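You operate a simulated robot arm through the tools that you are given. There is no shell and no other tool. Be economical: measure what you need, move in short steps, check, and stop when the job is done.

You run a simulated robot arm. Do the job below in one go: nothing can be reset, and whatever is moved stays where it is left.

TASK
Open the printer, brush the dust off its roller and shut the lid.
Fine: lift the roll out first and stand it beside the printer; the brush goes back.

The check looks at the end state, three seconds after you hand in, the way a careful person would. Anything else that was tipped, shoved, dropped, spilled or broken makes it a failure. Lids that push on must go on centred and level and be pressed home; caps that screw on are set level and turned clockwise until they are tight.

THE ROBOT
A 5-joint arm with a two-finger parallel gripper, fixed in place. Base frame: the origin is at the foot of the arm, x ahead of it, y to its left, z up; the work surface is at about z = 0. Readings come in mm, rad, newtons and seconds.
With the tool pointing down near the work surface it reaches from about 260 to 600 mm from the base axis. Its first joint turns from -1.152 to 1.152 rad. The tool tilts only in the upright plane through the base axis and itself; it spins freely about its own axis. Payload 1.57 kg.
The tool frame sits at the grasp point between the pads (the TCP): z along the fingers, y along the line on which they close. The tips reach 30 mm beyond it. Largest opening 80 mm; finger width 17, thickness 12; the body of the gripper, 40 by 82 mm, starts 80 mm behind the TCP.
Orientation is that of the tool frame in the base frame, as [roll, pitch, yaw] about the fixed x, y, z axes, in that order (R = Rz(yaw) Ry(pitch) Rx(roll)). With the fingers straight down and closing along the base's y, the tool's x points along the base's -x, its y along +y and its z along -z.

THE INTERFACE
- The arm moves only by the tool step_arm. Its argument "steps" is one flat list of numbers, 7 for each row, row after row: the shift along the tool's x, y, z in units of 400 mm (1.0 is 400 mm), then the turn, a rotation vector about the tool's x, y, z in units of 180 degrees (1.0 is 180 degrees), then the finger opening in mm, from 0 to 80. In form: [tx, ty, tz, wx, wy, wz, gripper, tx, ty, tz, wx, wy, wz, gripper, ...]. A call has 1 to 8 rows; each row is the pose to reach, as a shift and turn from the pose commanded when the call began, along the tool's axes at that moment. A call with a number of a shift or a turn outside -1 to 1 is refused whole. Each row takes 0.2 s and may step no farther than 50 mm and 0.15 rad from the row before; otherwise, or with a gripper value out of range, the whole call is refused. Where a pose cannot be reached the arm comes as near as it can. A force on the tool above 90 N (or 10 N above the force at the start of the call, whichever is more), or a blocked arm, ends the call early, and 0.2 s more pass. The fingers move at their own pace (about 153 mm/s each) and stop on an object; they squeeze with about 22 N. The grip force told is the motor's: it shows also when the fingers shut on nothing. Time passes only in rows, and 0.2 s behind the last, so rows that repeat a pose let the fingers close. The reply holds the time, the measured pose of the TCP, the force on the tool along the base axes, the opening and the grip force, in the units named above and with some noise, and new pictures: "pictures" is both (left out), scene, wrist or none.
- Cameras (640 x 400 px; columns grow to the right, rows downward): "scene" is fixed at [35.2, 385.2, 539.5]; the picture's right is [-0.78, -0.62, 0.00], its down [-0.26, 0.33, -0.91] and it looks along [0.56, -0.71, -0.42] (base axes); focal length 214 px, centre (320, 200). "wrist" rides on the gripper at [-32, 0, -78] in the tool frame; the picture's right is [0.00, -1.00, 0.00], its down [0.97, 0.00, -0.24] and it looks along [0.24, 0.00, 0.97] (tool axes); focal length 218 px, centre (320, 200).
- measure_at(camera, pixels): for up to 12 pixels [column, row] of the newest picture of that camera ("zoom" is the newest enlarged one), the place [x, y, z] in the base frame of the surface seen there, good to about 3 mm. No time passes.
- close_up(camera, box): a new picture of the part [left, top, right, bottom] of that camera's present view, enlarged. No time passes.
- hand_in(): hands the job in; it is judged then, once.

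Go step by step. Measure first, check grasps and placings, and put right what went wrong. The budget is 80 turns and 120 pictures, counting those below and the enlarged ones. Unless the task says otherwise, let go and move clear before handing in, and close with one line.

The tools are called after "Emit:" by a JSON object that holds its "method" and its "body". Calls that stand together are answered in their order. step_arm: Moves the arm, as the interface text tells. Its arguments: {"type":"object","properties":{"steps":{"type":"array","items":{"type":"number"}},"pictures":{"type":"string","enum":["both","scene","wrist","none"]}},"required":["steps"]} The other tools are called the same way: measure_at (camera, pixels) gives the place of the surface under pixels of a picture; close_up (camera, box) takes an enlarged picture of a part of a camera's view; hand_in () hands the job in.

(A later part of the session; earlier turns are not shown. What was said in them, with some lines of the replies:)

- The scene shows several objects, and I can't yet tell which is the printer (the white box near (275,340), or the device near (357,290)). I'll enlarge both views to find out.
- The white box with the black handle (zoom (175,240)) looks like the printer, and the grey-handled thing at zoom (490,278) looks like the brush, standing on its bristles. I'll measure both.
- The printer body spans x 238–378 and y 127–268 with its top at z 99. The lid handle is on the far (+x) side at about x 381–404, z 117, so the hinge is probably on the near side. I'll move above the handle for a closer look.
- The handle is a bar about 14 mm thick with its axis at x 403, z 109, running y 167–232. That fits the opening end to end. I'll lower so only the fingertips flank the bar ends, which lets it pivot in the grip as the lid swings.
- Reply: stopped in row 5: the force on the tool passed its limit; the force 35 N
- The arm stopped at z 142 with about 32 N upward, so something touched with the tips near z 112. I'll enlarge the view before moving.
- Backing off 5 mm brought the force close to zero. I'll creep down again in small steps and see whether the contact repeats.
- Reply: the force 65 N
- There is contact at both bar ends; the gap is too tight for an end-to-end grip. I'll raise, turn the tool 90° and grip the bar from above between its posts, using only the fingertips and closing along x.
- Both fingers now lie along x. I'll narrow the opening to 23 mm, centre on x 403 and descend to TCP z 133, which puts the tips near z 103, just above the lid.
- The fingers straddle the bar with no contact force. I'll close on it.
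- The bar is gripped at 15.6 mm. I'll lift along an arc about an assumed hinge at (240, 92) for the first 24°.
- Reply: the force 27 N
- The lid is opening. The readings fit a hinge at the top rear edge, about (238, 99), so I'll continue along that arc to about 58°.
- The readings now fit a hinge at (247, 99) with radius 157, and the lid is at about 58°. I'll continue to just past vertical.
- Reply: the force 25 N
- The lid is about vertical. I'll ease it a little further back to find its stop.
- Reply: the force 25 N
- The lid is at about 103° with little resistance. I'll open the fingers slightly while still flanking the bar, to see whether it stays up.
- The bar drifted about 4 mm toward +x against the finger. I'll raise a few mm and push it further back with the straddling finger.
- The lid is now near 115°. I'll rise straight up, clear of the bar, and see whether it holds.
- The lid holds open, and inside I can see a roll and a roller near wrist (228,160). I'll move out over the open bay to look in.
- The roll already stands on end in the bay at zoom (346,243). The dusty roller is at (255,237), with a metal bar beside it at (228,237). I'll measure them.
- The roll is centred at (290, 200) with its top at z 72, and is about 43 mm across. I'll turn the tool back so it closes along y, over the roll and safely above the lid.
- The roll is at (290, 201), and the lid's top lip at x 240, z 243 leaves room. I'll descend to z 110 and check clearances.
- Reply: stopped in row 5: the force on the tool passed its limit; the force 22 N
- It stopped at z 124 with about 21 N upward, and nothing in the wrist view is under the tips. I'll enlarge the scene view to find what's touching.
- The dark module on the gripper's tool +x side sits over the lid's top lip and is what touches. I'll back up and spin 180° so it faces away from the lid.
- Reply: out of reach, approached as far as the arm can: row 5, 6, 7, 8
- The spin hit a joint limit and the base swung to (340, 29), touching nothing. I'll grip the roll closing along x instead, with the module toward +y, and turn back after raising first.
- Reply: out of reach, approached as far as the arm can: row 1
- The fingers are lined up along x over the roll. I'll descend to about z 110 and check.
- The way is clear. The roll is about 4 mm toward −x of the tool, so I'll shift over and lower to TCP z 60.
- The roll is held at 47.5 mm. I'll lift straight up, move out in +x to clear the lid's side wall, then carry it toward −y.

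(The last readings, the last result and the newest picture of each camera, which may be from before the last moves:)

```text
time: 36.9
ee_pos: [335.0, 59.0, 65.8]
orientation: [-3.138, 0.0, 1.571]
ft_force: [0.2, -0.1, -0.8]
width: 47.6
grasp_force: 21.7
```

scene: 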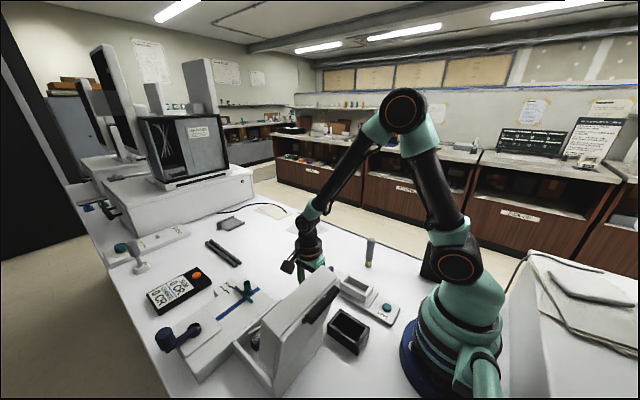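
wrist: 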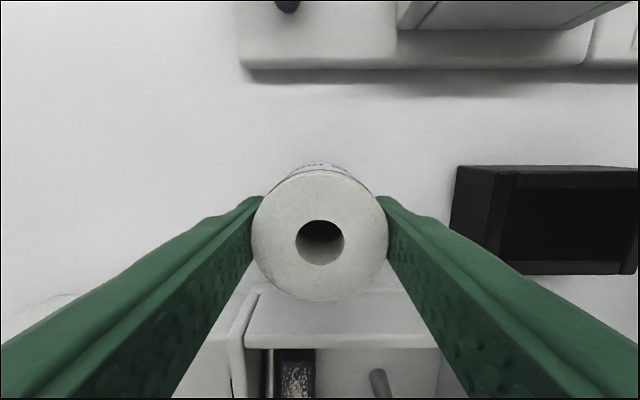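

The roll is over clear table at (335, 59). I'll lower it the last ~16 mm slowly and watch the force.

Emit:
{"method": "step_arm", "body": {"steps": [0, 0, 0.01, 0, 0, 0, 30, 0, 0, 0.02, 0, 0, 0, 30, 0, 0, 0.028, 0, 0, 0, 30, 0, 0, 0.034, 0, 0, 0, 30], "pictures": "none"}}

```text
time: 37.9
ee_pos: [335.3, 59.8, 51.4]
orientation: [-3.138, 0.001, 1.571]
ft_force: [-0.8, 0.8, -1.4]
width: 47.4
grasp_force: 22.5
```

Emit:
{"method": "step_arm", "body": {"steps": [0, 0, 0.003, 0, 0, 0, 30, 0, 0, 0.006, 0, 0, 0, 30, 0, 0, 0.006, 0, 0, 0, 30], "pictures": "none"}}

```text
time: 38.7
ee_pos: [335.5, 57.7, 48.7]
orientation: [-3.139, -0.002, 1.571]
ft_force: [0.0, -0.4, -1.8]
width: 47.6
grasp_force: 22.4
```

Emit:
{"method": "step_arm", "body": {"steps": [0, 0, 0.003, 0, 0, 0, 30, 0, 0, 0.006, 0, 0, 0, 30, 0, 0, 0.009, 0, 0, 0, 30, 0, 0, 0.009, 0, 0, 0, 30], "pictures": "scene"}}

Emit:
{"method": "close_up", "body": {"camera": "scene", "box": [260, 220, 380, 320]}}

```text
time: 39.7
ee_pos: [334.8, 58.3, 45.7]
orientation: [-3.14, -0.001, 1.568]
ft_force: [-2.3, -3.5, 19.2]
width: 47.7
grasp_force: 22.2
```

scene: 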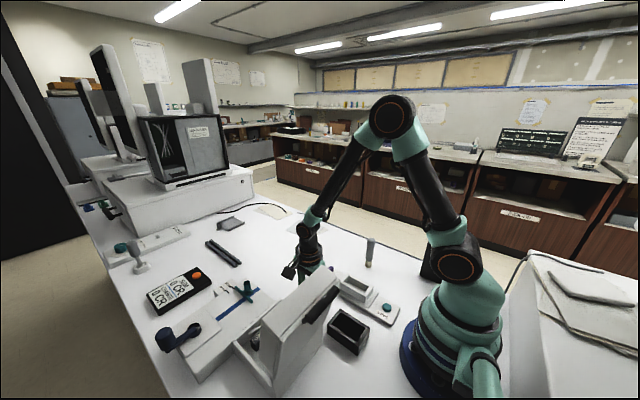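

```text
4.00 times, centred on (320, 270) of scene
```

zoom: 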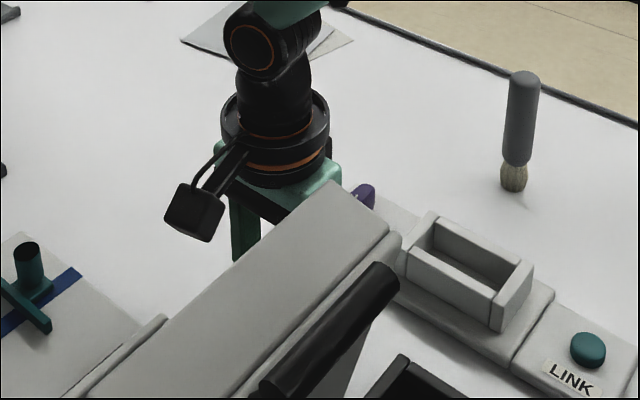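

The roll is down, with 19 N of support. I'll release it, rise and check that it stands.

Emit:
{"method": "step_arm", "body": {"steps": [0, 0, -0.003, 0, 0, 0, 50, 0, 0, -0.003, 0, 0, 0, 62, 0, 0, -0.003, 0, 0, 0, 62, 0, 0, -0.1, 0, 0, 0, 62, 0, 0, -0.2, 0, 0, 0, 62, 0, 0, -0.3, 0, 0, 0, 62, 0, 0, -0.4, 0, 0, 0, 62], "pictures": "both"}}

```text
time: 41.3
ee_pos: [335.6, 59.9, 203.6]
orientation: [-3.138, 0.0, 1.573]
ft_force: [0.8, -0.6, -0.5]
width: 62.0
grasp_force: 0.0
```

scene: 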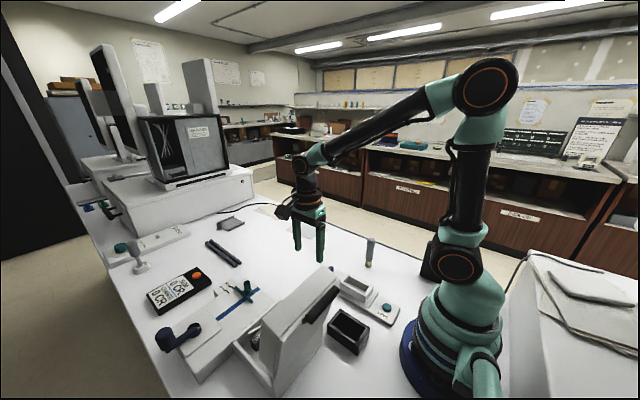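
wrist: 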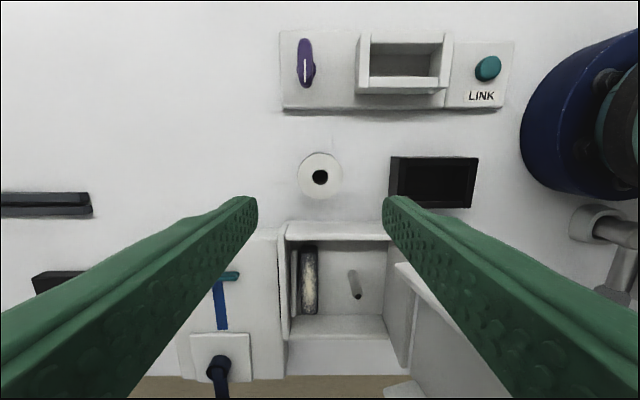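

The roll stands upright at about (335, 59). Next is the brush near (268, −184), so I'll move above it and look.

Emit:
{"method": "step_arm", "body": {"steps": [-0.1, -0.027, -0.03, 0, 0, 0, 62, -0.2, -0.054, -0.06, 0, 0, 0, 62, -0.3, -0.08, -0.09, 0, 0, 0, 62, -0.4, -0.11, -0.12, 0, 0, 0, 62, -0.5, -0.14, -0.14, 0, 0, 0, 62, -0.6, -0.165, -0.14, 0, 0, 0, 62, -0.6, -0.165, -0.14, 0, 0, 0, 62], "pictures": "both"}}

Emit:
{"method": "close_up", "body": {"camera": "wrist", "box": [240, 80, 400, 220]}}

Emit:
{"method": "close_up", "body": {"camera": "scene", "box": [320, 190, 420, 290]}}

```text
time: 42.9
ee_pos: [267.9, -180.4, 260.7]
orientation: [-3.14, -0.001, 1.57]
ft_force: [-0.8, 0.1, -0.5]
width: 61.8
grasp_force: 0.1
```

scene: 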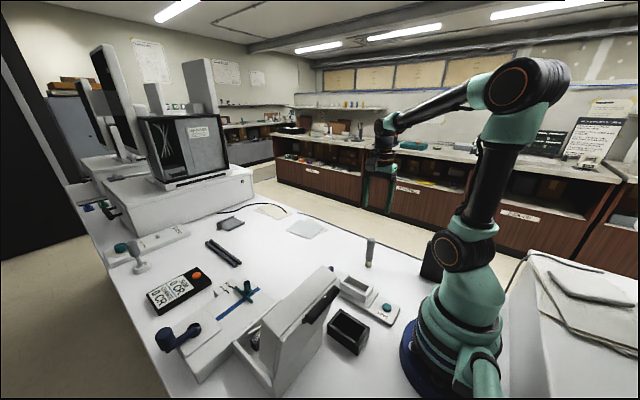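
wrist: 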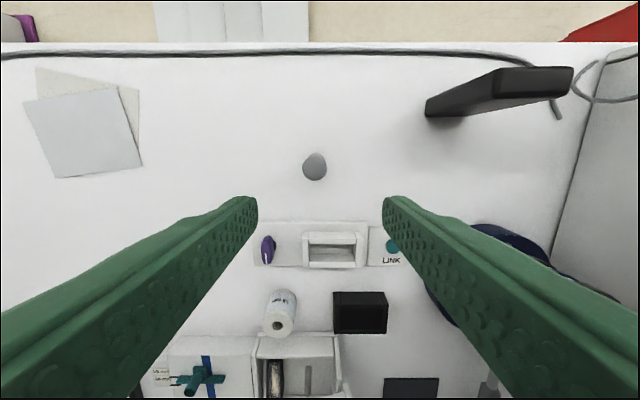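

```text
2.86 times, centred on (320, 150) of wrist
```

zoom: 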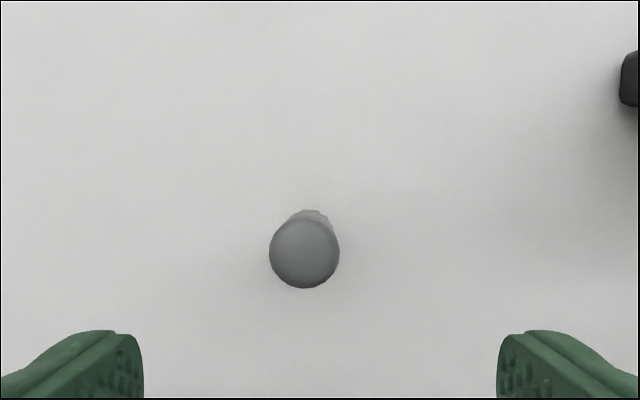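

```text
4.00 times, centred on (370, 240) of scene
```

zoom: 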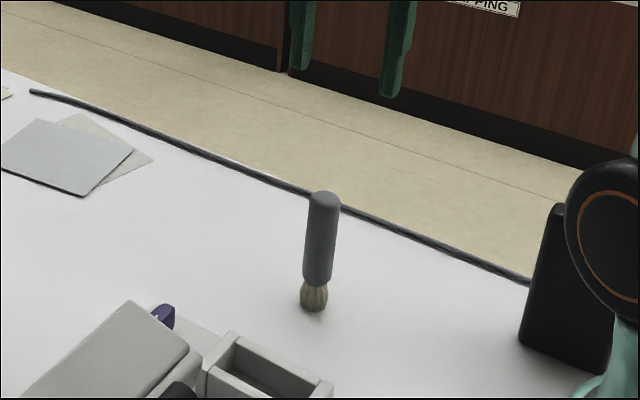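

Emit:
{"method": "measure_at", "body": {"camera": "wrist", "pixels": [[314, 167], [314, 157], [314, 177], [304, 167], [324, 167]]}}

```text
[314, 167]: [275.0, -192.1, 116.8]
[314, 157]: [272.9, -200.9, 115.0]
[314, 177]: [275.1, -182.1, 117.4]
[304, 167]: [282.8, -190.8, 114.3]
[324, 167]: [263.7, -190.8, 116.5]
```

The brush centre is (273.5, −191), about 22 mm across, with its top at z 116. I'll descend to TCP z 85 and grip it.

Emit:
{"method": "step_arm", "body": {"steps": [-0.0265, 0.014, 0.03, 0, 0, 0, 50, -0.0265, 0.014, 0.14, 0, 0, 0, 50, -0.0265, 0.014, 0.24, 0, 0, 0, 50, -0.0265, 0.014, 0.34, 0, 0, 0, 50, -0.0265, 0.014, 0.44, 0, 0, 0, 50, -0.0265, 0.014, 0.44, 0, 0, 0, 50], "pictures": "wrist"}}

```text
time: 44.3
ee_pos: [273.1, -191.2, 83.0]
orientation: [-3.14, 0.0, 1.573]
ft_force: [0.6, -1.0, 0.8]
width: 50.1
grasp_force: 0.0
```

wrist: 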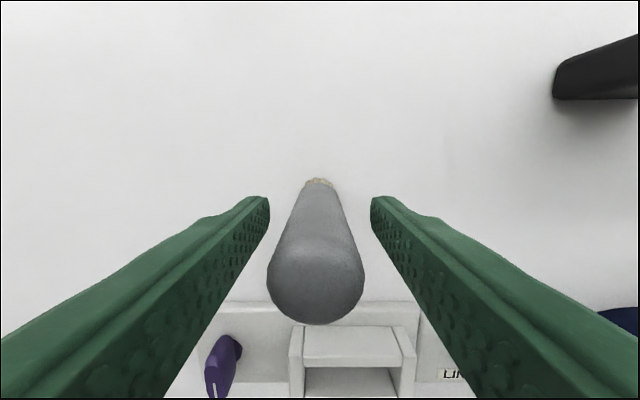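

Emit:
{"method": "step_arm", "body": {"steps": [0, 0, 0, 0, 0, 0, 35, 0, 0, 0, 0, 0, 0, 10, 0, 0, 0, 0, 0, 0, 10], "pictures": "none"}}

Emit:
{"method": "step_arm", "body": {"steps": [0, 0, -0.05, 0, 0, 0, 10, 0, 0, -0.15, 0, 0, 0, 10, 0, 0, -0.25, 0, 0, 0, 10, 0, 0, -0.35, 0, 0, 0, 10], "pictures": "both"}}

```text
time: 45.1
ee_pos: [273.8, -191.6, 84.5]
orientation: [-3.14, 0.001, 1.571]
ft_force: [0.8, -0.3, -0.7]
width: 24.3
grasp_force: 22.6
```

```text
time: 46.1
ee_pos: [272.9, -191.4, 227.2]
orientation: [3.141, 0.001, 1.57]
ft_force: [-0.4, -0.1, -0.1]
width: 24.7
grasp_force: 22.4
```

scene: 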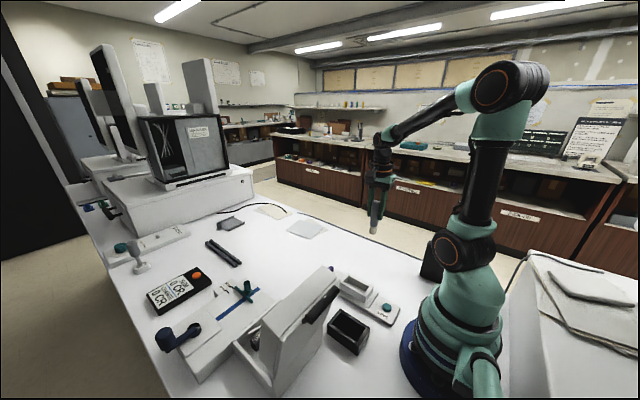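
wrist: 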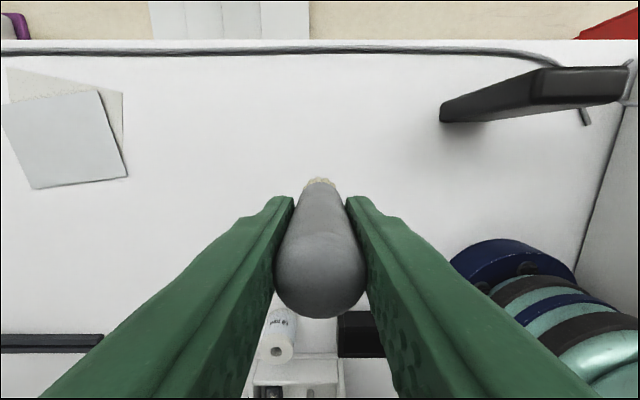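

The brush is held, with its bristle tip about 84 mm below the TCP. I'll carry it high to above the roller's near end at (348, 168).

Emit:
{"method": "step_arm", "body": {"steps": [0.1122, 0.0235, 0, 0, 0, 0, 10, 0.2244, 0.047, 0, 0, 0, 0, 10, 0.3366, 0.07, 0, 0, 0, 0, 10, 0.4488, 0.094, 0, 0, 0, 0, 10, 0.561, 0.117, 0, 0, 0, 0, 10, 0.673, 0.14, 0, 0, 0, 0, 10, 0.785, 0.164, 0, 0, 0, 0, 10, 0.8975, 0.1875, 0, 0, 0, 0, 10], "pictures": "none"}}

Emit:
{"method": "step_arm", "body": {"steps": [0, 0, 0.08, 0, 0, 0, 10, 0, 0, 0.15, 0, 0, 0, 10, 0, 0, 0.21, 0, 0, 0, 10, 0, 0, 0.23, 0, 0, 0, 10, 0, 0, 0.23, 0, 0, 0, 10], "pictures": "both"}}

```text
time: 47.9
ee_pos: [348.2, 166.2, 227.1]
orientation: [-3.138, 0.002, 1.568]
ft_force: [-0.2, -0.6, -0.4]
width: 24.6
grasp_force: 21.8
```

```text
time: 49.1
ee_pos: [350.8, 166.6, 134.2]
orientation: [-3.14, 0.002, 1.569]
ft_force: [0.0, -1.0, 0.1]
width: 24.3
grasp_force: 21.6
```

scene: 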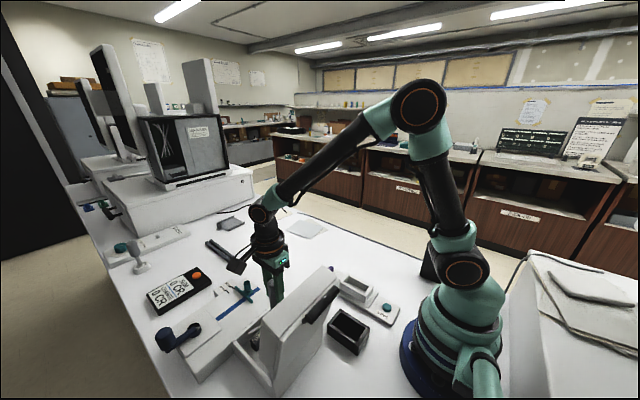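
wrist: 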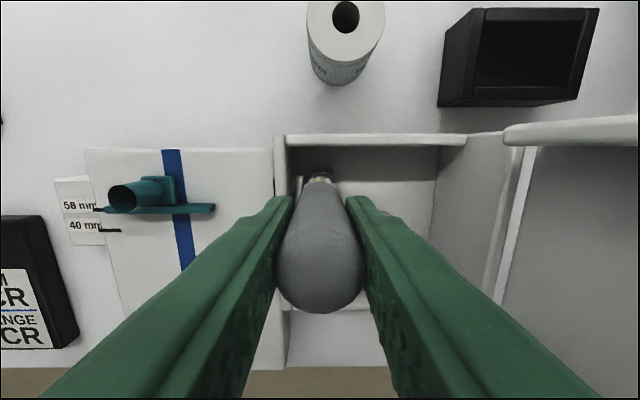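

The bristles are just above the roller. I'll lower to light contact and sweep along its length.

Emit:
{"method": "step_arm", "body": {"steps": [-0.005, -0.006, 0.018, 0, 0, 0, 10, -0.005, -0.006, 0.028, 0, 0, 0, 10, 0.03, -0.006, 0.028, 0, 0, 0, 10, 0.06, -0.006, 0.028, 0, 0, 0, 10, 0.09, -0.006, 0.028, 0, 0, 0, 10, 0.12, -0.006, 0.028, 0, 0, 0, 10, 0.15, -0.006, 0.028, 0, 0, 0, 10, 0.18, -0.006, 0.028, 0, 0, 0, 10], "pictures": "both"}}

Emit:
{"method": "close_up", "body": {"camera": "wrist", "box": [240, 60, 440, 220]}}

```text
time: 50.9
ee_pos: [347.3, 238.5, 121.8]
orientation: [-3.137, 0.0, 1.57]
ft_force: [0.6, -2.3, 4.2]
width: 24.0
grasp_force: 22.2
```

scene: 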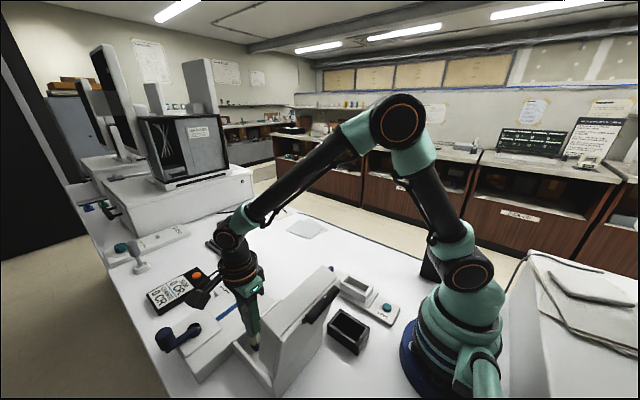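
wrist: 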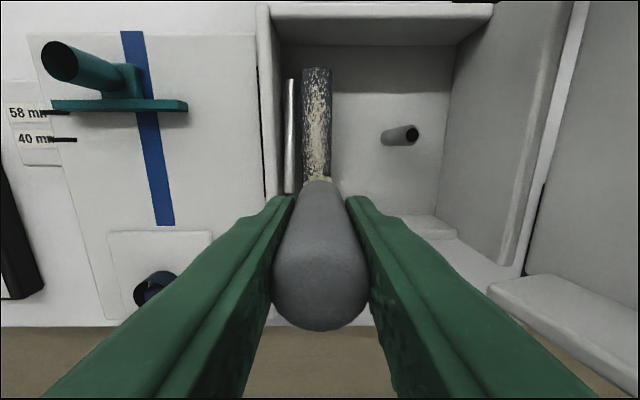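

```text
2.50 times, centred on (340, 140) of wrist
```

zoom: 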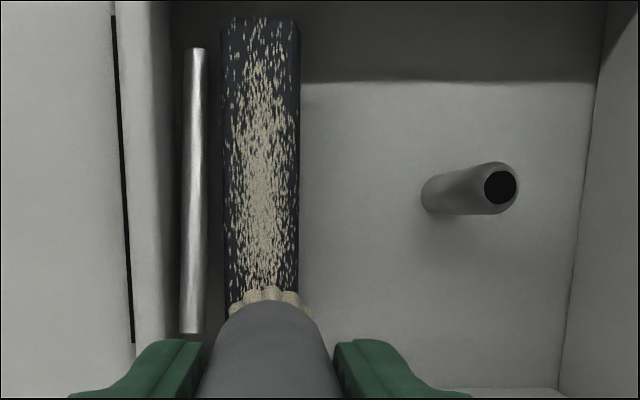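

The bristles are in contact at about 4 N, but dust remains. I'll sweep back and forth slightly lower and compare.

Emit:
{"method": "step_arm", "body": {"steps": [-0.05, 0, 0.004, 0, 0, 0, 10, -0.1, 0, 0.004, 0, 0, 0, 10, -0.15, 0, 0.004, 0, 0, 0, 10, -0.195, 0, 0.004, 0, 0, 0, 10, -0.15, 0, 0.004, 0, 0, 0, 10, -0.1, 0, 0.004, 0, 0, 0, 10, -0.05, 0, 0.004, 0, 0, 0, 10, 0, 0, 0.004, 0, 0, 0, 10], "pictures": "wrist"}}

Emit:
{"method": "close_up", "body": {"camera": "wrist", "box": [240, 60, 440, 220]}}

```text
time: 52.7
ee_pos: [345.4, 239.6, 119.2]
orientation: [-3.137, 0.002, 1.568]
ft_force: [-0.1, 0.4, -1.3]
width: 24.0
grasp_force: 22.8
```

wrist: 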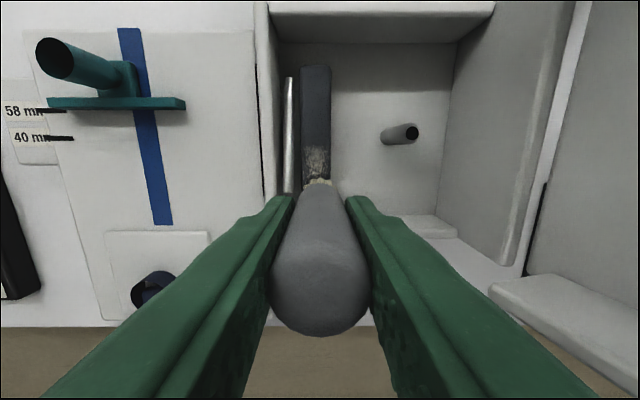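

```text
2.50 times, centred on (340, 140) of wrist
```

zoom: 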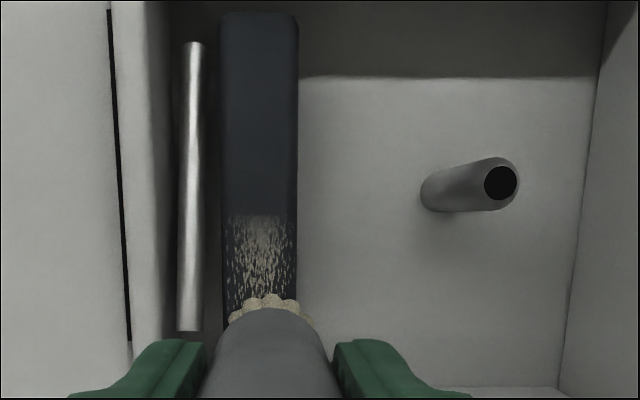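

Sweeping works: most of the roller is clean, with dust left on the +y third. I'll repeat over that part.

Emit:
{"method": "step_arm", "body": {"steps": [-0.03, 0, 0.004, 0, 0, 0, 10, -0.06, 0, 0.004, 0, 0, 0, 10, -0.09, 0, 0.004, 0, 0, 0, 10, -0.12, 0, 0.004, 0, 0, 0, 10, -0.08, 0, 0.004, 0, 0, 0, 10, -0.04, 0, 0.004, 0, 0, 0, 10, 0, 0, 0.004, 0, 0, 0, 10, -0.04, 0, 0.004, 0, 0, 0, 10], "pictures": "none"}}

Emit:
{"method": "step_arm", "body": {"steps": [0.04, 0, 0, 0, 0, 0, 10, 0, 0, 0, 0, 0, 0, 10, -0.05, 0, 0, 0, 0, 0, 10, -0.1, 0, 0, 0, 0, 0, 10, -0.15, 0, 0, 0, 0, 0, 10, -0.1, 0, 0, 0, 0, 0, 10, -0.05, 0, 0, 0, 0, 0, 10, 0, 0, -0.08, 0, 0, 0, 10], "pictures": "wrist"}}

Emit:
{"method": "close_up", "body": {"camera": "wrist", "box": [240, 60, 440, 220]}}

```text
time: 54.5
ee_pos: [348.6, 224.5, 118.8]
orientation: [3.138, -0.001, 1.571]
ft_force: [-0.2, 8.1, 20.4]
width: 24.0
grasp_force: 21.5
```

```text
time: 56.3
ee_pos: [346.7, 223.4, 150.0]
orientation: [-3.139, 0.001, 1.57]
ft_force: [0.3, 0.3, -0.3]
width: 24.1
grasp_force: 22.2
```

wrist: 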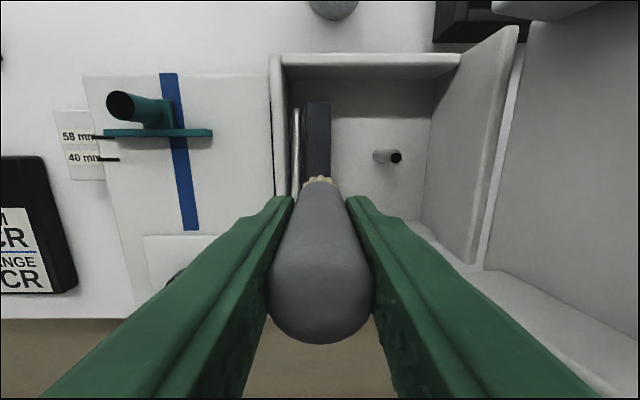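

```text
2.50 times, centred on (340, 140) of wrist
```

zoom: 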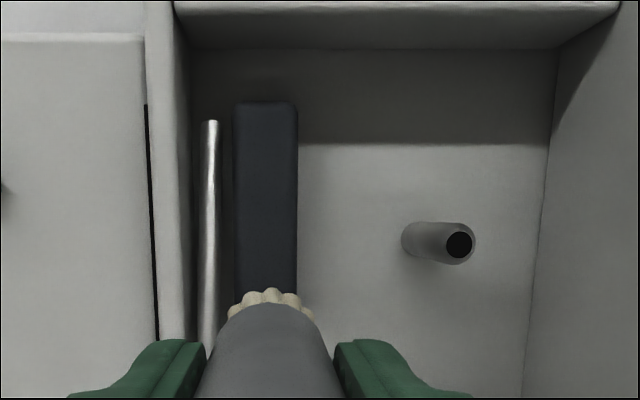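

The visible roller is clean. I'll lift and move toward −y so I can see the end that was hidden under the brush.

Emit:
{"method": "step_arm", "body": {"steps": [0, 0, -0.1, 0, 0, 0, 10, 0, 0, -0.2, 0, 0, 0, 10, -0.1, 0, -0.2, 0, 0, 0, 10, -0.2, 0, -0.2, 0, 0, 0, 10, -0.3, 0.08, -0.2, 0, 0, 0, 10, -0.4, 0.16, -0.2, 0, 0, 0, 10], "pictures": "wrist"}}

Emit:
{"method": "close_up", "body": {"camera": "wrist", "box": [280, 220, 460, 400]}}

```text
refused: row 5 steps farther than a row can; nothing moved
```

```text
2.22 times, centred on (370, 310) of wrist
```

zoom: 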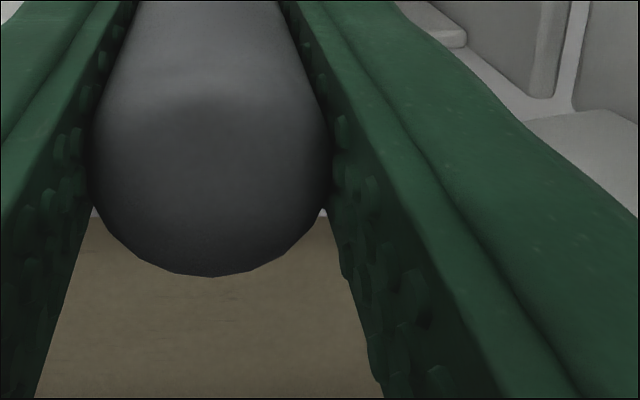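

That move was refused for its step size. Going +y instead puts the roller in the unobstructed upper part of the wrist view.

Emit:
{"method": "step_arm", "body": {"steps": [0, 0, -0.1, 0, 0, 0, 10, 0, 0, -0.2, 0, 0, 0, 10, 0.07, 0, -0.2, 0, 0, 0, 10, 0.14, 0, -0.2, 0, 0, 0, 10, 0.14, 0, -0.2, 0, 0, 0, 10], "pictures": "wrist"}}

Emit:
{"method": "close_up", "body": {"camera": "wrist", "box": [240, 50, 420, 190]}}

```text
time: 57.5
ee_pos: [347.5, 278.9, 233.4]
orientation: [-3.139, 0.003, 1.571]
ft_force: [0.1, 0.1, 0.1]
width: 24.4
grasp_force: 22.0
```

wrist: 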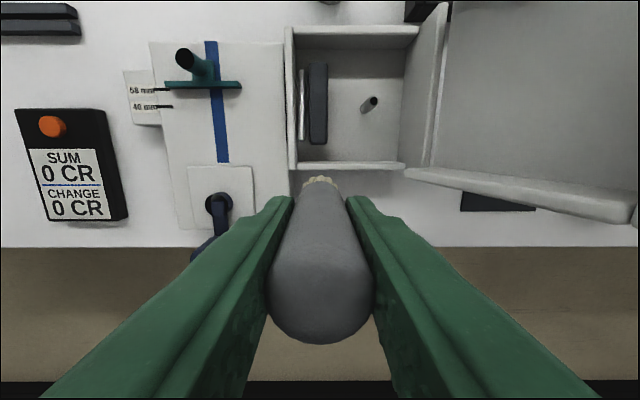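

```text
2.86 times, centred on (330, 120) of wrist
```

zoom: 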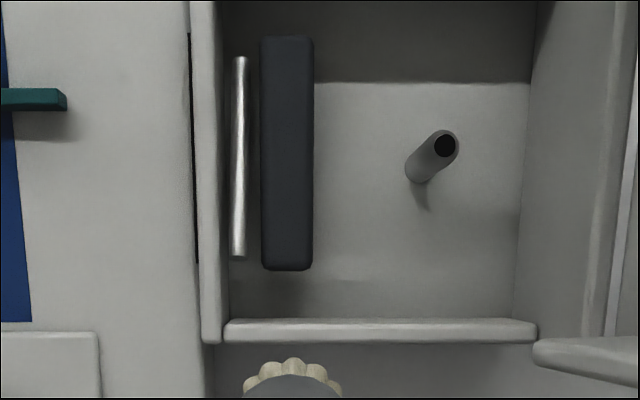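

The whole roller is clean. I'll carry the brush back along the same high path to its spot at (273.5, −191).

Emit:
{"method": "step_arm", "body": {"steps": [-0.115, 0, 0, 0, 0, 0, 10, -0.23, 0, 0, 0, 0, 0, 10, -0.345, 0, 0, 0, 0, 0, 10, -0.46, 0, 0, 0, 0, 0, 10, -0.575, -0.02, 0, 0, 0, 0, 10, -0.69, -0.05, 0, 0, 0, 0, 10, -0.805, -0.08, 0, 0, 0, 0, 10, -0.92, -0.11, 0, 0, 0, 0, 10], "pictures": "none"}}

Emit:
{"method": "step_arm", "body": {"steps": [-0.1, -0.03, 0, 0, 0, 0, 10, -0.2, -0.06, 0, 0, 0, 0, 10, -0.255, -0.075, 0, 0, 0, 0, 10, -0.255, -0.075, 0, 0, 0, 0, 10], "pictures": "both"}}

Emit:
{"method": "close_up", "body": {"camera": "scene", "box": [320, 150, 440, 270]}}

```text
time: 59.3
ee_pos: [301.3, -87.0, 232.8]
orientation: [-3.141, 0.001, 1.574]
ft_force: [-0.1, -0.1, -0.5]
width: 24.2
grasp_force: 21.9
```

```text
time: 60.3
ee_pos: [271.8, -189.8, 233.0]
orientation: [-3.142, 0.001, 1.569]
ft_force: [-0.2, 0.2, 0.3]
width: 24.6
grasp_force: 21.8
```

scene: 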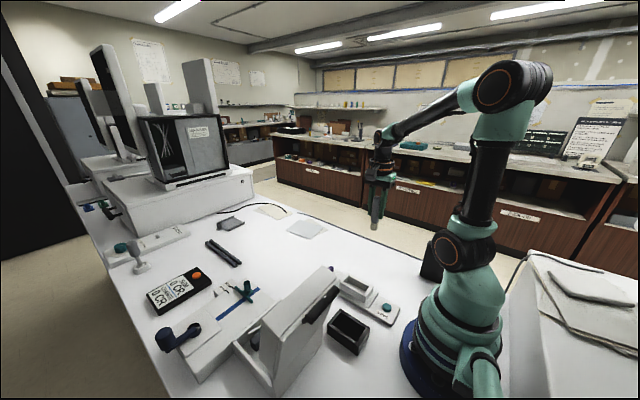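
wrist: 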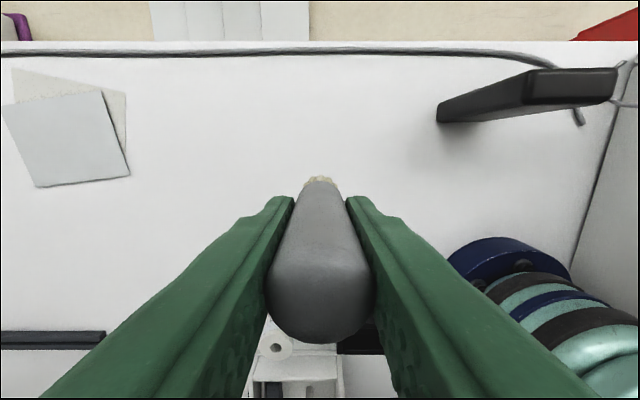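

```text
3.33 times, centred on (380, 210) of scene
```

zoom: 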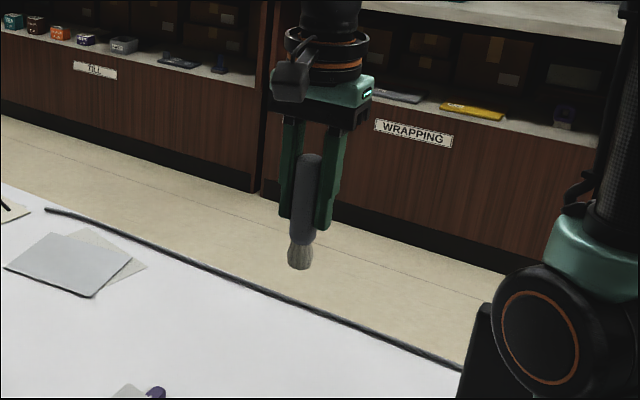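

Emit:
{"method": "measure_at", "body": {"camera": "zoom", "pixels": [[306, 175], [304, 195], [302, 215], [301, 235], [300, 258]]}}

Emit:
{"method": "measure_at", "body": {"camera": "wrist", "pixels": [[320, 335], [320, 320], [320, 300], [320, 280], [320, 260], [320, 240], [320, 220], [320, 200], [320, 181]]}}

```text
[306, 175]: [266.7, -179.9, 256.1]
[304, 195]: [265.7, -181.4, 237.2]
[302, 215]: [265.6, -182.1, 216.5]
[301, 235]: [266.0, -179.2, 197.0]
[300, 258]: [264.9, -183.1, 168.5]
```

```text
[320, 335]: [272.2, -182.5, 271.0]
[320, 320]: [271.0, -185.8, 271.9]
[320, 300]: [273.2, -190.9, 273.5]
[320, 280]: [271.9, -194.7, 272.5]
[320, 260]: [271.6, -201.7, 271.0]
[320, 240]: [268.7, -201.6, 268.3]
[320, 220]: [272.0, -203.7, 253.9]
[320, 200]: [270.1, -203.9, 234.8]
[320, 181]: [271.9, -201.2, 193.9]
```

The brush is still vertical but slid up about 8 mm in the grip, so the table should come at TCP z ≈ 76. I'll lower to 84 and then creep.

Emit:
{"method": "step_arm", "body": {"steps": [-0.003, 0.004, 0.1, 0, 0, 0, 10, -0.003, 0.004, 0.2, 0, 0, 0, 10, -0.003, 0.004, 0.3, 0, 0, 0, 10, -0.003, 0.004, 0.35, 0, 0, 0, 10, -0.003, 0.004, 0.37, 0, 0, 0, 10, -0.003, 0.004, 0.38, 0, 0, 0, 10], "pictures": "none"}}

Emit:
{"method": "step_arm", "body": {"steps": [0, 0, 0.003, 0, 0, 0, 10, 0, 0, 0.006, 0, 0, 0, 10, 0, 0, 0.006, 0, 0, 0, 10], "pictures": "none"}}

```text
time: 61.7
ee_pos: [274.6, -194.1, 79.8]
orientation: [3.141, -0.001, 1.57]
ft_force: [-0.3, 0.5, 0.5]
width: 24.7
grasp_force: 22.1
```

```text
time: 62.5
ee_pos: [274.1, -193.6, 77.2]
orientation: [-3.14, -0.001, 1.571]
ft_force: [-0.9, 2.8, 9.9]
width: 24.4
grasp_force: 21.8
```

It has touched down at about 10 N. I'll back off 0.5 mm, release gently, then rise.

Emit:
{"method": "step_arm", "body": {"steps": [0, 0, -0.001, 0, 0, 0, 20, 0, 0, -0.001, 0, 0, 0, 30, 0, 0, -0.001, 0, 0, 0, 50, 0, 0, -0.001, 0, 0, 0, 50], "pictures": "wrist"}}

```text
time: 63.5
ee_pos: [274.3, -192.3, 77.3]
orientation: [3.141, 0.0, 1.572]
ft_force: [-0.2, 0.5, 0.0]
width: 49.6
grasp_force: 0.0
```

wrist: 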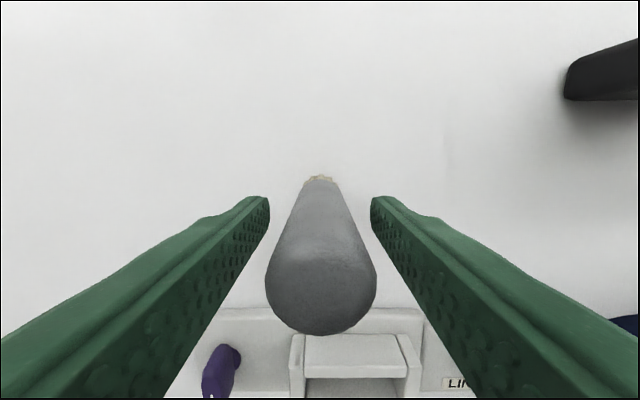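

The brush stands between the open fingers. I'll rise and check it.

Emit:
{"method": "step_arm", "body": {"steps": [0, 0, -0.1, 0, 0, 0, 50, 0, 0, -0.2, 0, 0, 0, 50, 0, 0, -0.3, 0, 0, 0, 50, 0, 0, -0.4, 0, 0, 0, 50, 0, 0, -0.5, 0, 0, 0, 50], "pictures": "both"}}

Emit:
{"method": "close_up", "body": {"camera": "scene", "box": [200, 220, 400, 400]}}

```text
time: 64.7
ee_pos: [275.5, -191.3, 280.1]
orientation: [-3.141, -0.001, 1.569]
ft_force: [0.0, 0.0, -0.5]
width: 50.0
grasp_force: 0.0
```

scene: 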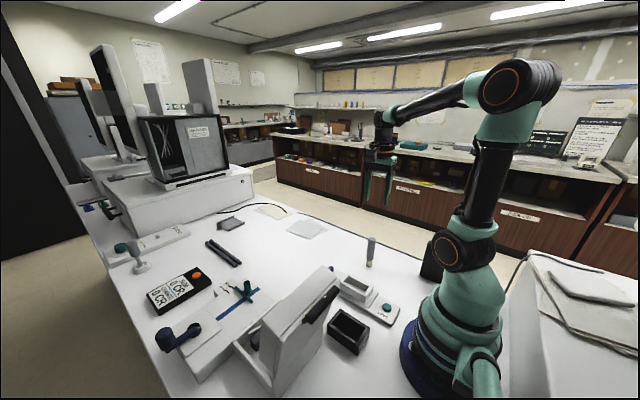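
wrist: 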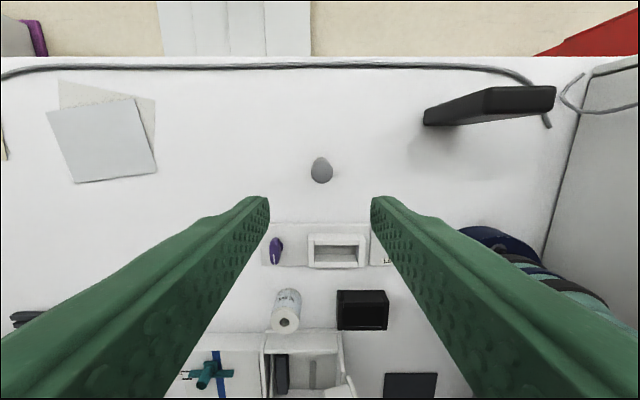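

```text
2.22 times, centred on (300, 310) of scene
```

zoom: 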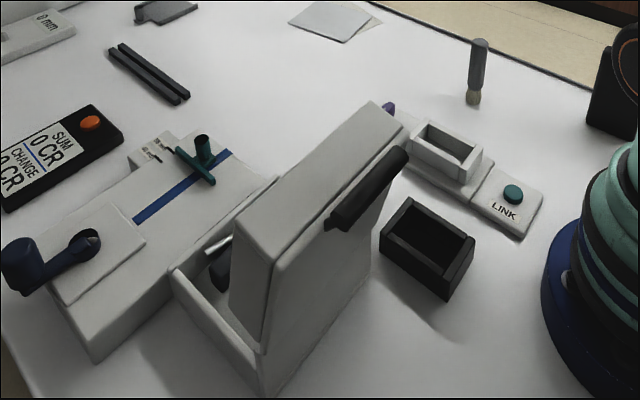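

The brush stands back in its place, and the lid is still open. I'll move above the open lid to measure the handle for closing.

Emit:
{"method": "step_arm", "body": {"steps": [0.115, 0.016, -0.028, 0, 0, 0, 40, 0.23, 0.032, -0.056, 0, 0, 0, 40, 0.345, 0.048, -0.084, 0, 0, 0, 40, 0.46, 0.064, -0.112, 0, 0, 0, 40, 0.575, 0.07, -0.14, 0, 0, 0, 40, 0.69, 0.05, -0.168, 0, 0, 0, 40, 0.805, 0.02, -0.196, 0, 0, 0, 40, 0.91, -0.02, -0.224, 0, 0, 0, 40], "pictures": "none"}}

Emit:
{"method": "step_arm", "body": {"steps": [0.07, -0.08, -0.02, 0, 0, 0, 34, 0.07, -0.16, -0.02, 0, 0, 0, 34, 0.07, -0.23, -0.02, 0, 0, 0, 34, 0.07, -0.23, -0.02, 0, 0, 0, 34], "pictures": "both"}}

```text
time: 66.5
ee_pos: [267.6, 172.6, 368.6]
orientation: [-3.14, 0.002, 1.568]
ft_force: [0.5, 0.6, 0.2]
width: 40.2
grasp_force: 0.1
```

```text
time: 67.5
ee_pos: [175.5, 200.2, 375.5]
orientation: [-3.14, 0.005, 1.57]
ft_force: [0.5, 0.0, -0.1]
width: 34.1
grasp_force: 0.0
```

scene: 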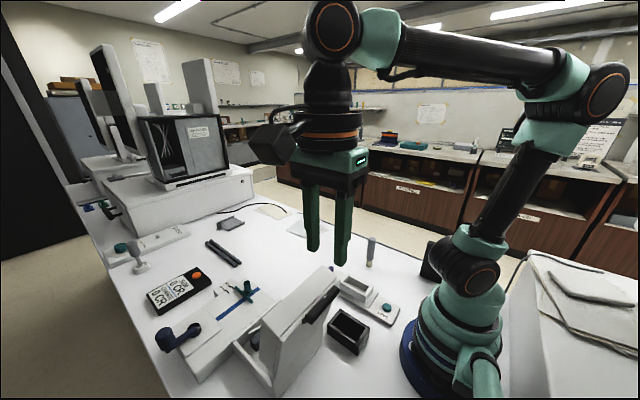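
wrist: 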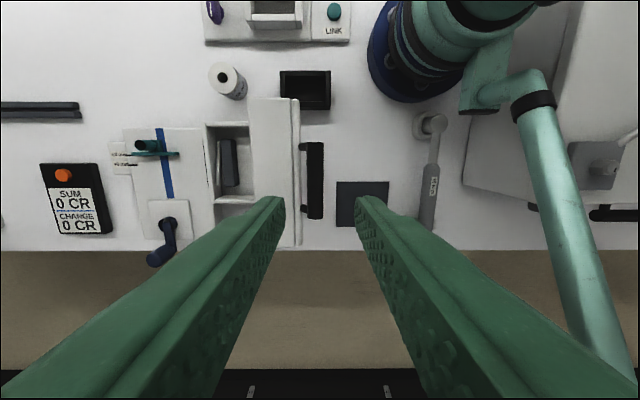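

Emit:
{"method": "measure_at", "body": {"camera": "wrist", "pixels": [[315, 150], [315, 210], [315, 180], [309, 180], [321, 180], [296, 180], [301, 180], [304, 180]]}}

Emit:
{"method": "close_up", "body": {"camera": "wrist", "box": [250, 90, 370, 230]}}

```text
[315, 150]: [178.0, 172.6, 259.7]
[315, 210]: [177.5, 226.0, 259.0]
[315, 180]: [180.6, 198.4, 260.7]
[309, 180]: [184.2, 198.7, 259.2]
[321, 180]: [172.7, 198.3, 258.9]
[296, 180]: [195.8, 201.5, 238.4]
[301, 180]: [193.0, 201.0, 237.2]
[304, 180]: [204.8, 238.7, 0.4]
```

```text
2.86 times, centred on (310, 160) of wrist
```

zoom: 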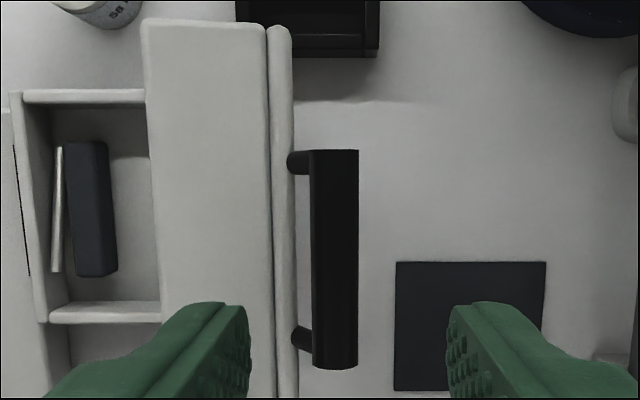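

The bar axis is at (179, 199, 252.5). Refitting gives a hinge at (237, 96) with radius 167, and the earlier mismatch was the bar slipping in the grip. I'll descend to grip it with only the fingertips, at TCP z 276.

Emit:
{"method": "step_arm", "body": {"steps": [-0.003, 0.01, 0.05, 0, 0, 0, 24, -0.003, 0.01, 0.13, 0, 0, 0, 24, -0.003, 0.01, 0.2, 0, 0, 0, 24, -0.003, 0.01, 0.249, 0, 0, 0, 24, -0.003, 0.01, 0.249, 0, 0, 0, 24], "pictures": "wrist"}}

```text
time: 68.7
ee_pos: [178.6, 198.7, 273.4]
orientation: [-3.14, 0.001, 1.57]
ft_force: [0.1, 0.4, 0.3]
width: 24.0
grasp_force: 0.2
```

wrist: 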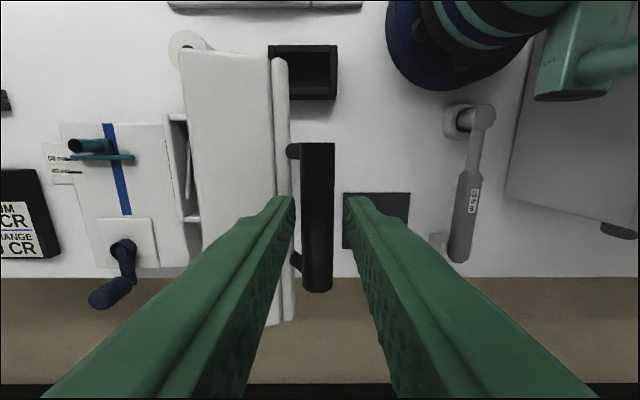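

The fingers straddle the bar with no contact. I'll close.

Emit:
{"method": "step_arm", "body": {"steps": [0, 0, 0, 0, 0, 0, 5, 0, 0, 0, 0, 0, 0, 5], "pictures": "none"}}

```text
time: 69.3
ee_pos: [178.5, 198.6, 272.5]
orientation: [-3.141, 0.003, 1.571]
ft_force: [0.9, 1.7, -4.7]
width: 15.5
grasp_force: 31.2
```

The bar is gripped. I'll swing it along the arc through vertical to about 58°.

Emit:
{"method": "step_arm", "body": {"steps": [0, 0.045, -0.0138, 0, 0, 0, 5, 0, 0.0878, -0.0223, 0, 0, 0, 5, 0, 0.1315, -0.026, 0, 0, 0, 5, 0, 0.175, -0.0253, 0, 0, 0, 5, 0, 0.2185, -0.02, 0, 0, 0, 5, 0, 0.261, -0.01, 0, 0, 0, 5, 0, 0.3025, 0.0043, 0, 0, 0, 5, 0, 0.342, 0.0228, 0, 0, 0, 5], "pictures": "both"}}

```text
time: 71.1
ee_pos: [315.7, 200.5, 266.0]
orientation: [-3.139, 0.0, 1.568]
ft_force: [-1.6, -8.5, -1.0]
width: 15.7
grasp_force: 31.2
```

scene: 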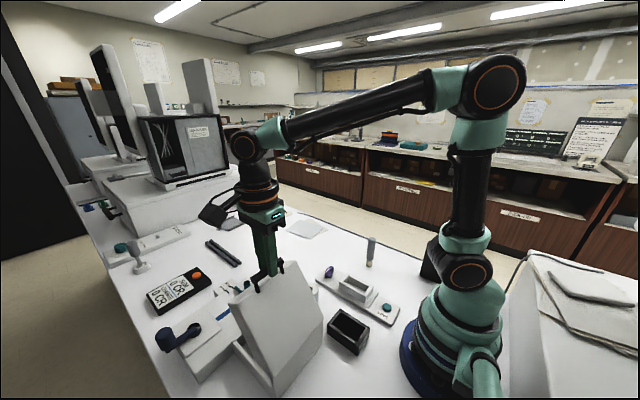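
wrist: 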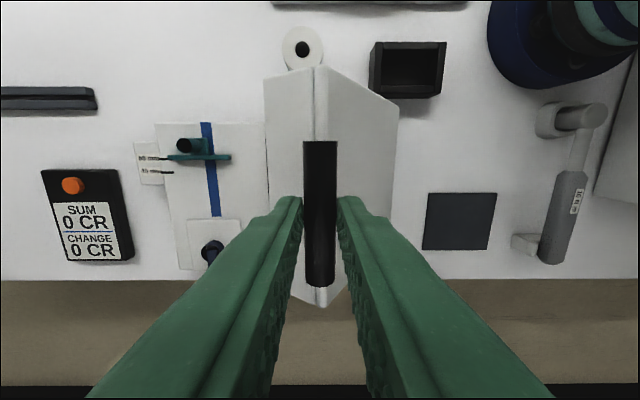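

The forces are low, so the arc fits. I'll continue down to about 10° of lid angle.

Emit:
{"method": "step_arm", "body": {"steps": [0, 0.0375, 0.0225, 0, 0, 0, 5, 0, 0.0725, 0.0488, 0, 0, 0, 5, 0, 0.1045, 0.0785, 0, 0, 0, 5, 0, 0.133, 0.1115, 0, 0, 0, 5, 0, 0.158, 0.147, 0, 0, 0, 5, 0, 0.1795, 0.1855, 0, 0, 0, 5, 0, 0.1965, 0.2258, 0, 0, 0, 5, 0, 0.209, 0.2678, 0, 0, 0, 5], "pictures": "scene"}}

```text
time: 72.9
ee_pos: [399.1, 198.4, 158.7]
orientation: [-3.139, 0.003, 1.569]
ft_force: [-4.4, 11.2, -0.7]
width: 15.6
grasp_force: 31.2
```

scene: 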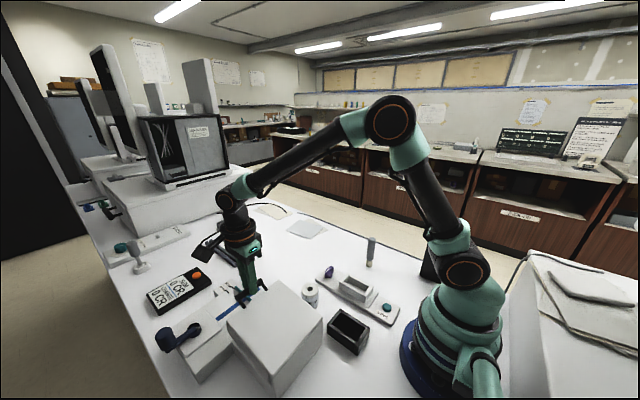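

It's nearly shut. I'll lower the last ~27 mm slowly until the lid seats.

Emit:
{"method": "step_arm", "body": {"steps": [0, 0.005, 0.02, 0, 0, 0, 5, 0, 0.0085, 0.04, 0, 0, 0, 5, 0, 0.01, 0.055, 0, 0, 0, 5, 0, 0.011, 0.065, 0, 0, 0, 5, 0, 0.011, 0.071, 0, 0, 0, 5], "pictures": "both"}}

Emit:
{"method": "close_up", "body": {"camera": "scene", "box": [200, 260, 360, 400]}}

```text
time: 74.1
ee_pos: [404.3, 197.2, 130.8]
orientation: [-3.139, 0.0, 1.571]
ft_force: [-9.0, 0.0, 24.1]
width: 15.3
grasp_force: 31.6
```

scene: 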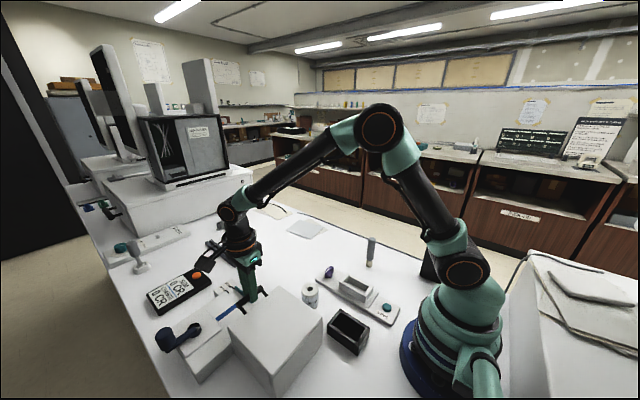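
wrist: 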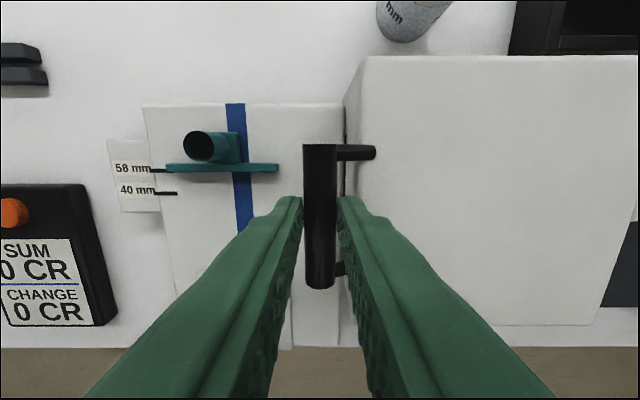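

```text
2.86 times, centred on (280, 330) of scene
```

zoom: 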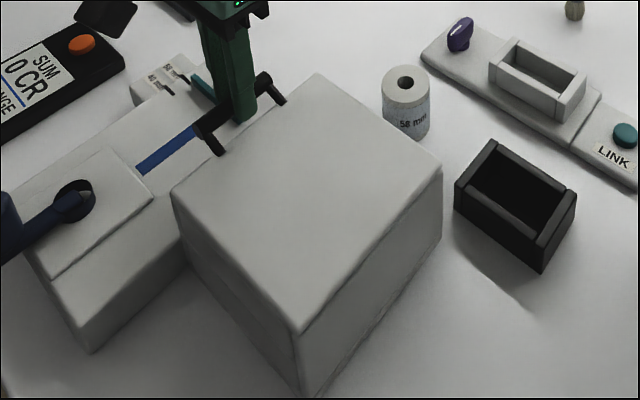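

The lid is seated with 24 N of reaction. I'll release, rise clear and verify.

Emit:
{"method": "step_arm", "body": {"steps": [0, 0, -0.003, 0, 0, 0, 23, 0, 0, -0.003, 0, 0, 0, 23, 0, 0, -0.05, 0, 0, 0, 23, 0, 0, -0.15, 0, 0, 0, 23, 0, 0, -0.25, 0, 0, 0, 23, 0, 0, -0.35, 0, 0, 0, 23], "pictures": "both"}}

Emit:
{"method": "measure_at", "body": {"camera": "scene", "pixels": [[277, 292], [240, 322], [280, 365], [315, 320], [275, 330], [262, 290], [310, 287]]}}

Emit:
{"method": "close_up", "body": {"camera": "scene", "box": [200, 240, 400, 400]}}

```text
time: 75.5
ee_pos: [403.6, 199.2, 271.2]
orientation: [-3.137, 0.001, 1.571]
ft_force: [-0.1, 1.2, -0.8]
width: 22.9
grasp_force: 0.1
```

scene: 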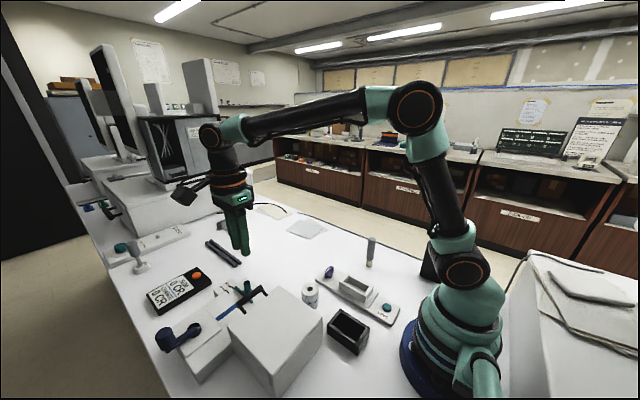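
wrist: 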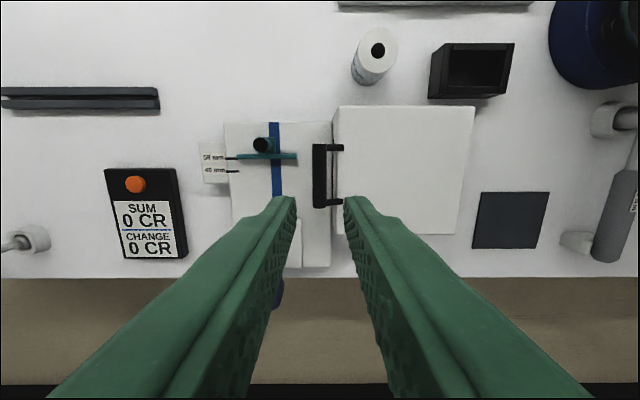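

```text
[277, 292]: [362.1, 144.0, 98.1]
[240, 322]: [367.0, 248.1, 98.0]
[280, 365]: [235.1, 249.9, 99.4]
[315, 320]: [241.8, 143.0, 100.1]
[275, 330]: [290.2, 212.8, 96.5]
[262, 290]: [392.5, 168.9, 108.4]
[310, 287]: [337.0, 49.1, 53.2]
```

```text
2.50 times, centred on (300, 320) of scene
```

zoom: 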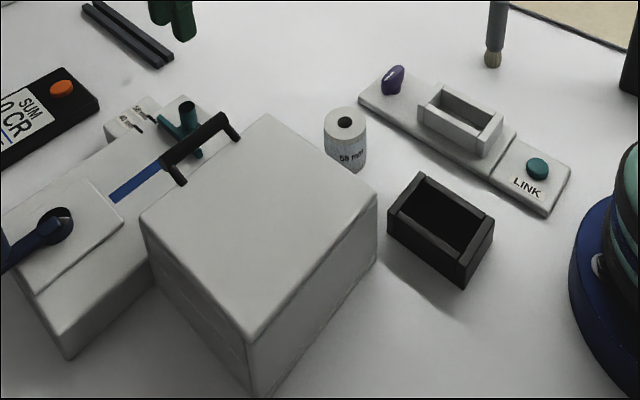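

The lid reads level at z 98–100, as it did at the start. The roll stands upright at about (335, 59), the brush stands in its place, and the arm is clear, so I'll hand in.

Emit:
{"method": "hand_in", "body": {}}

```text
The job is handed in.
```

The roller is brushed clean and the lid is shut. The roll stands beside the printer, and the brush is back in its place.
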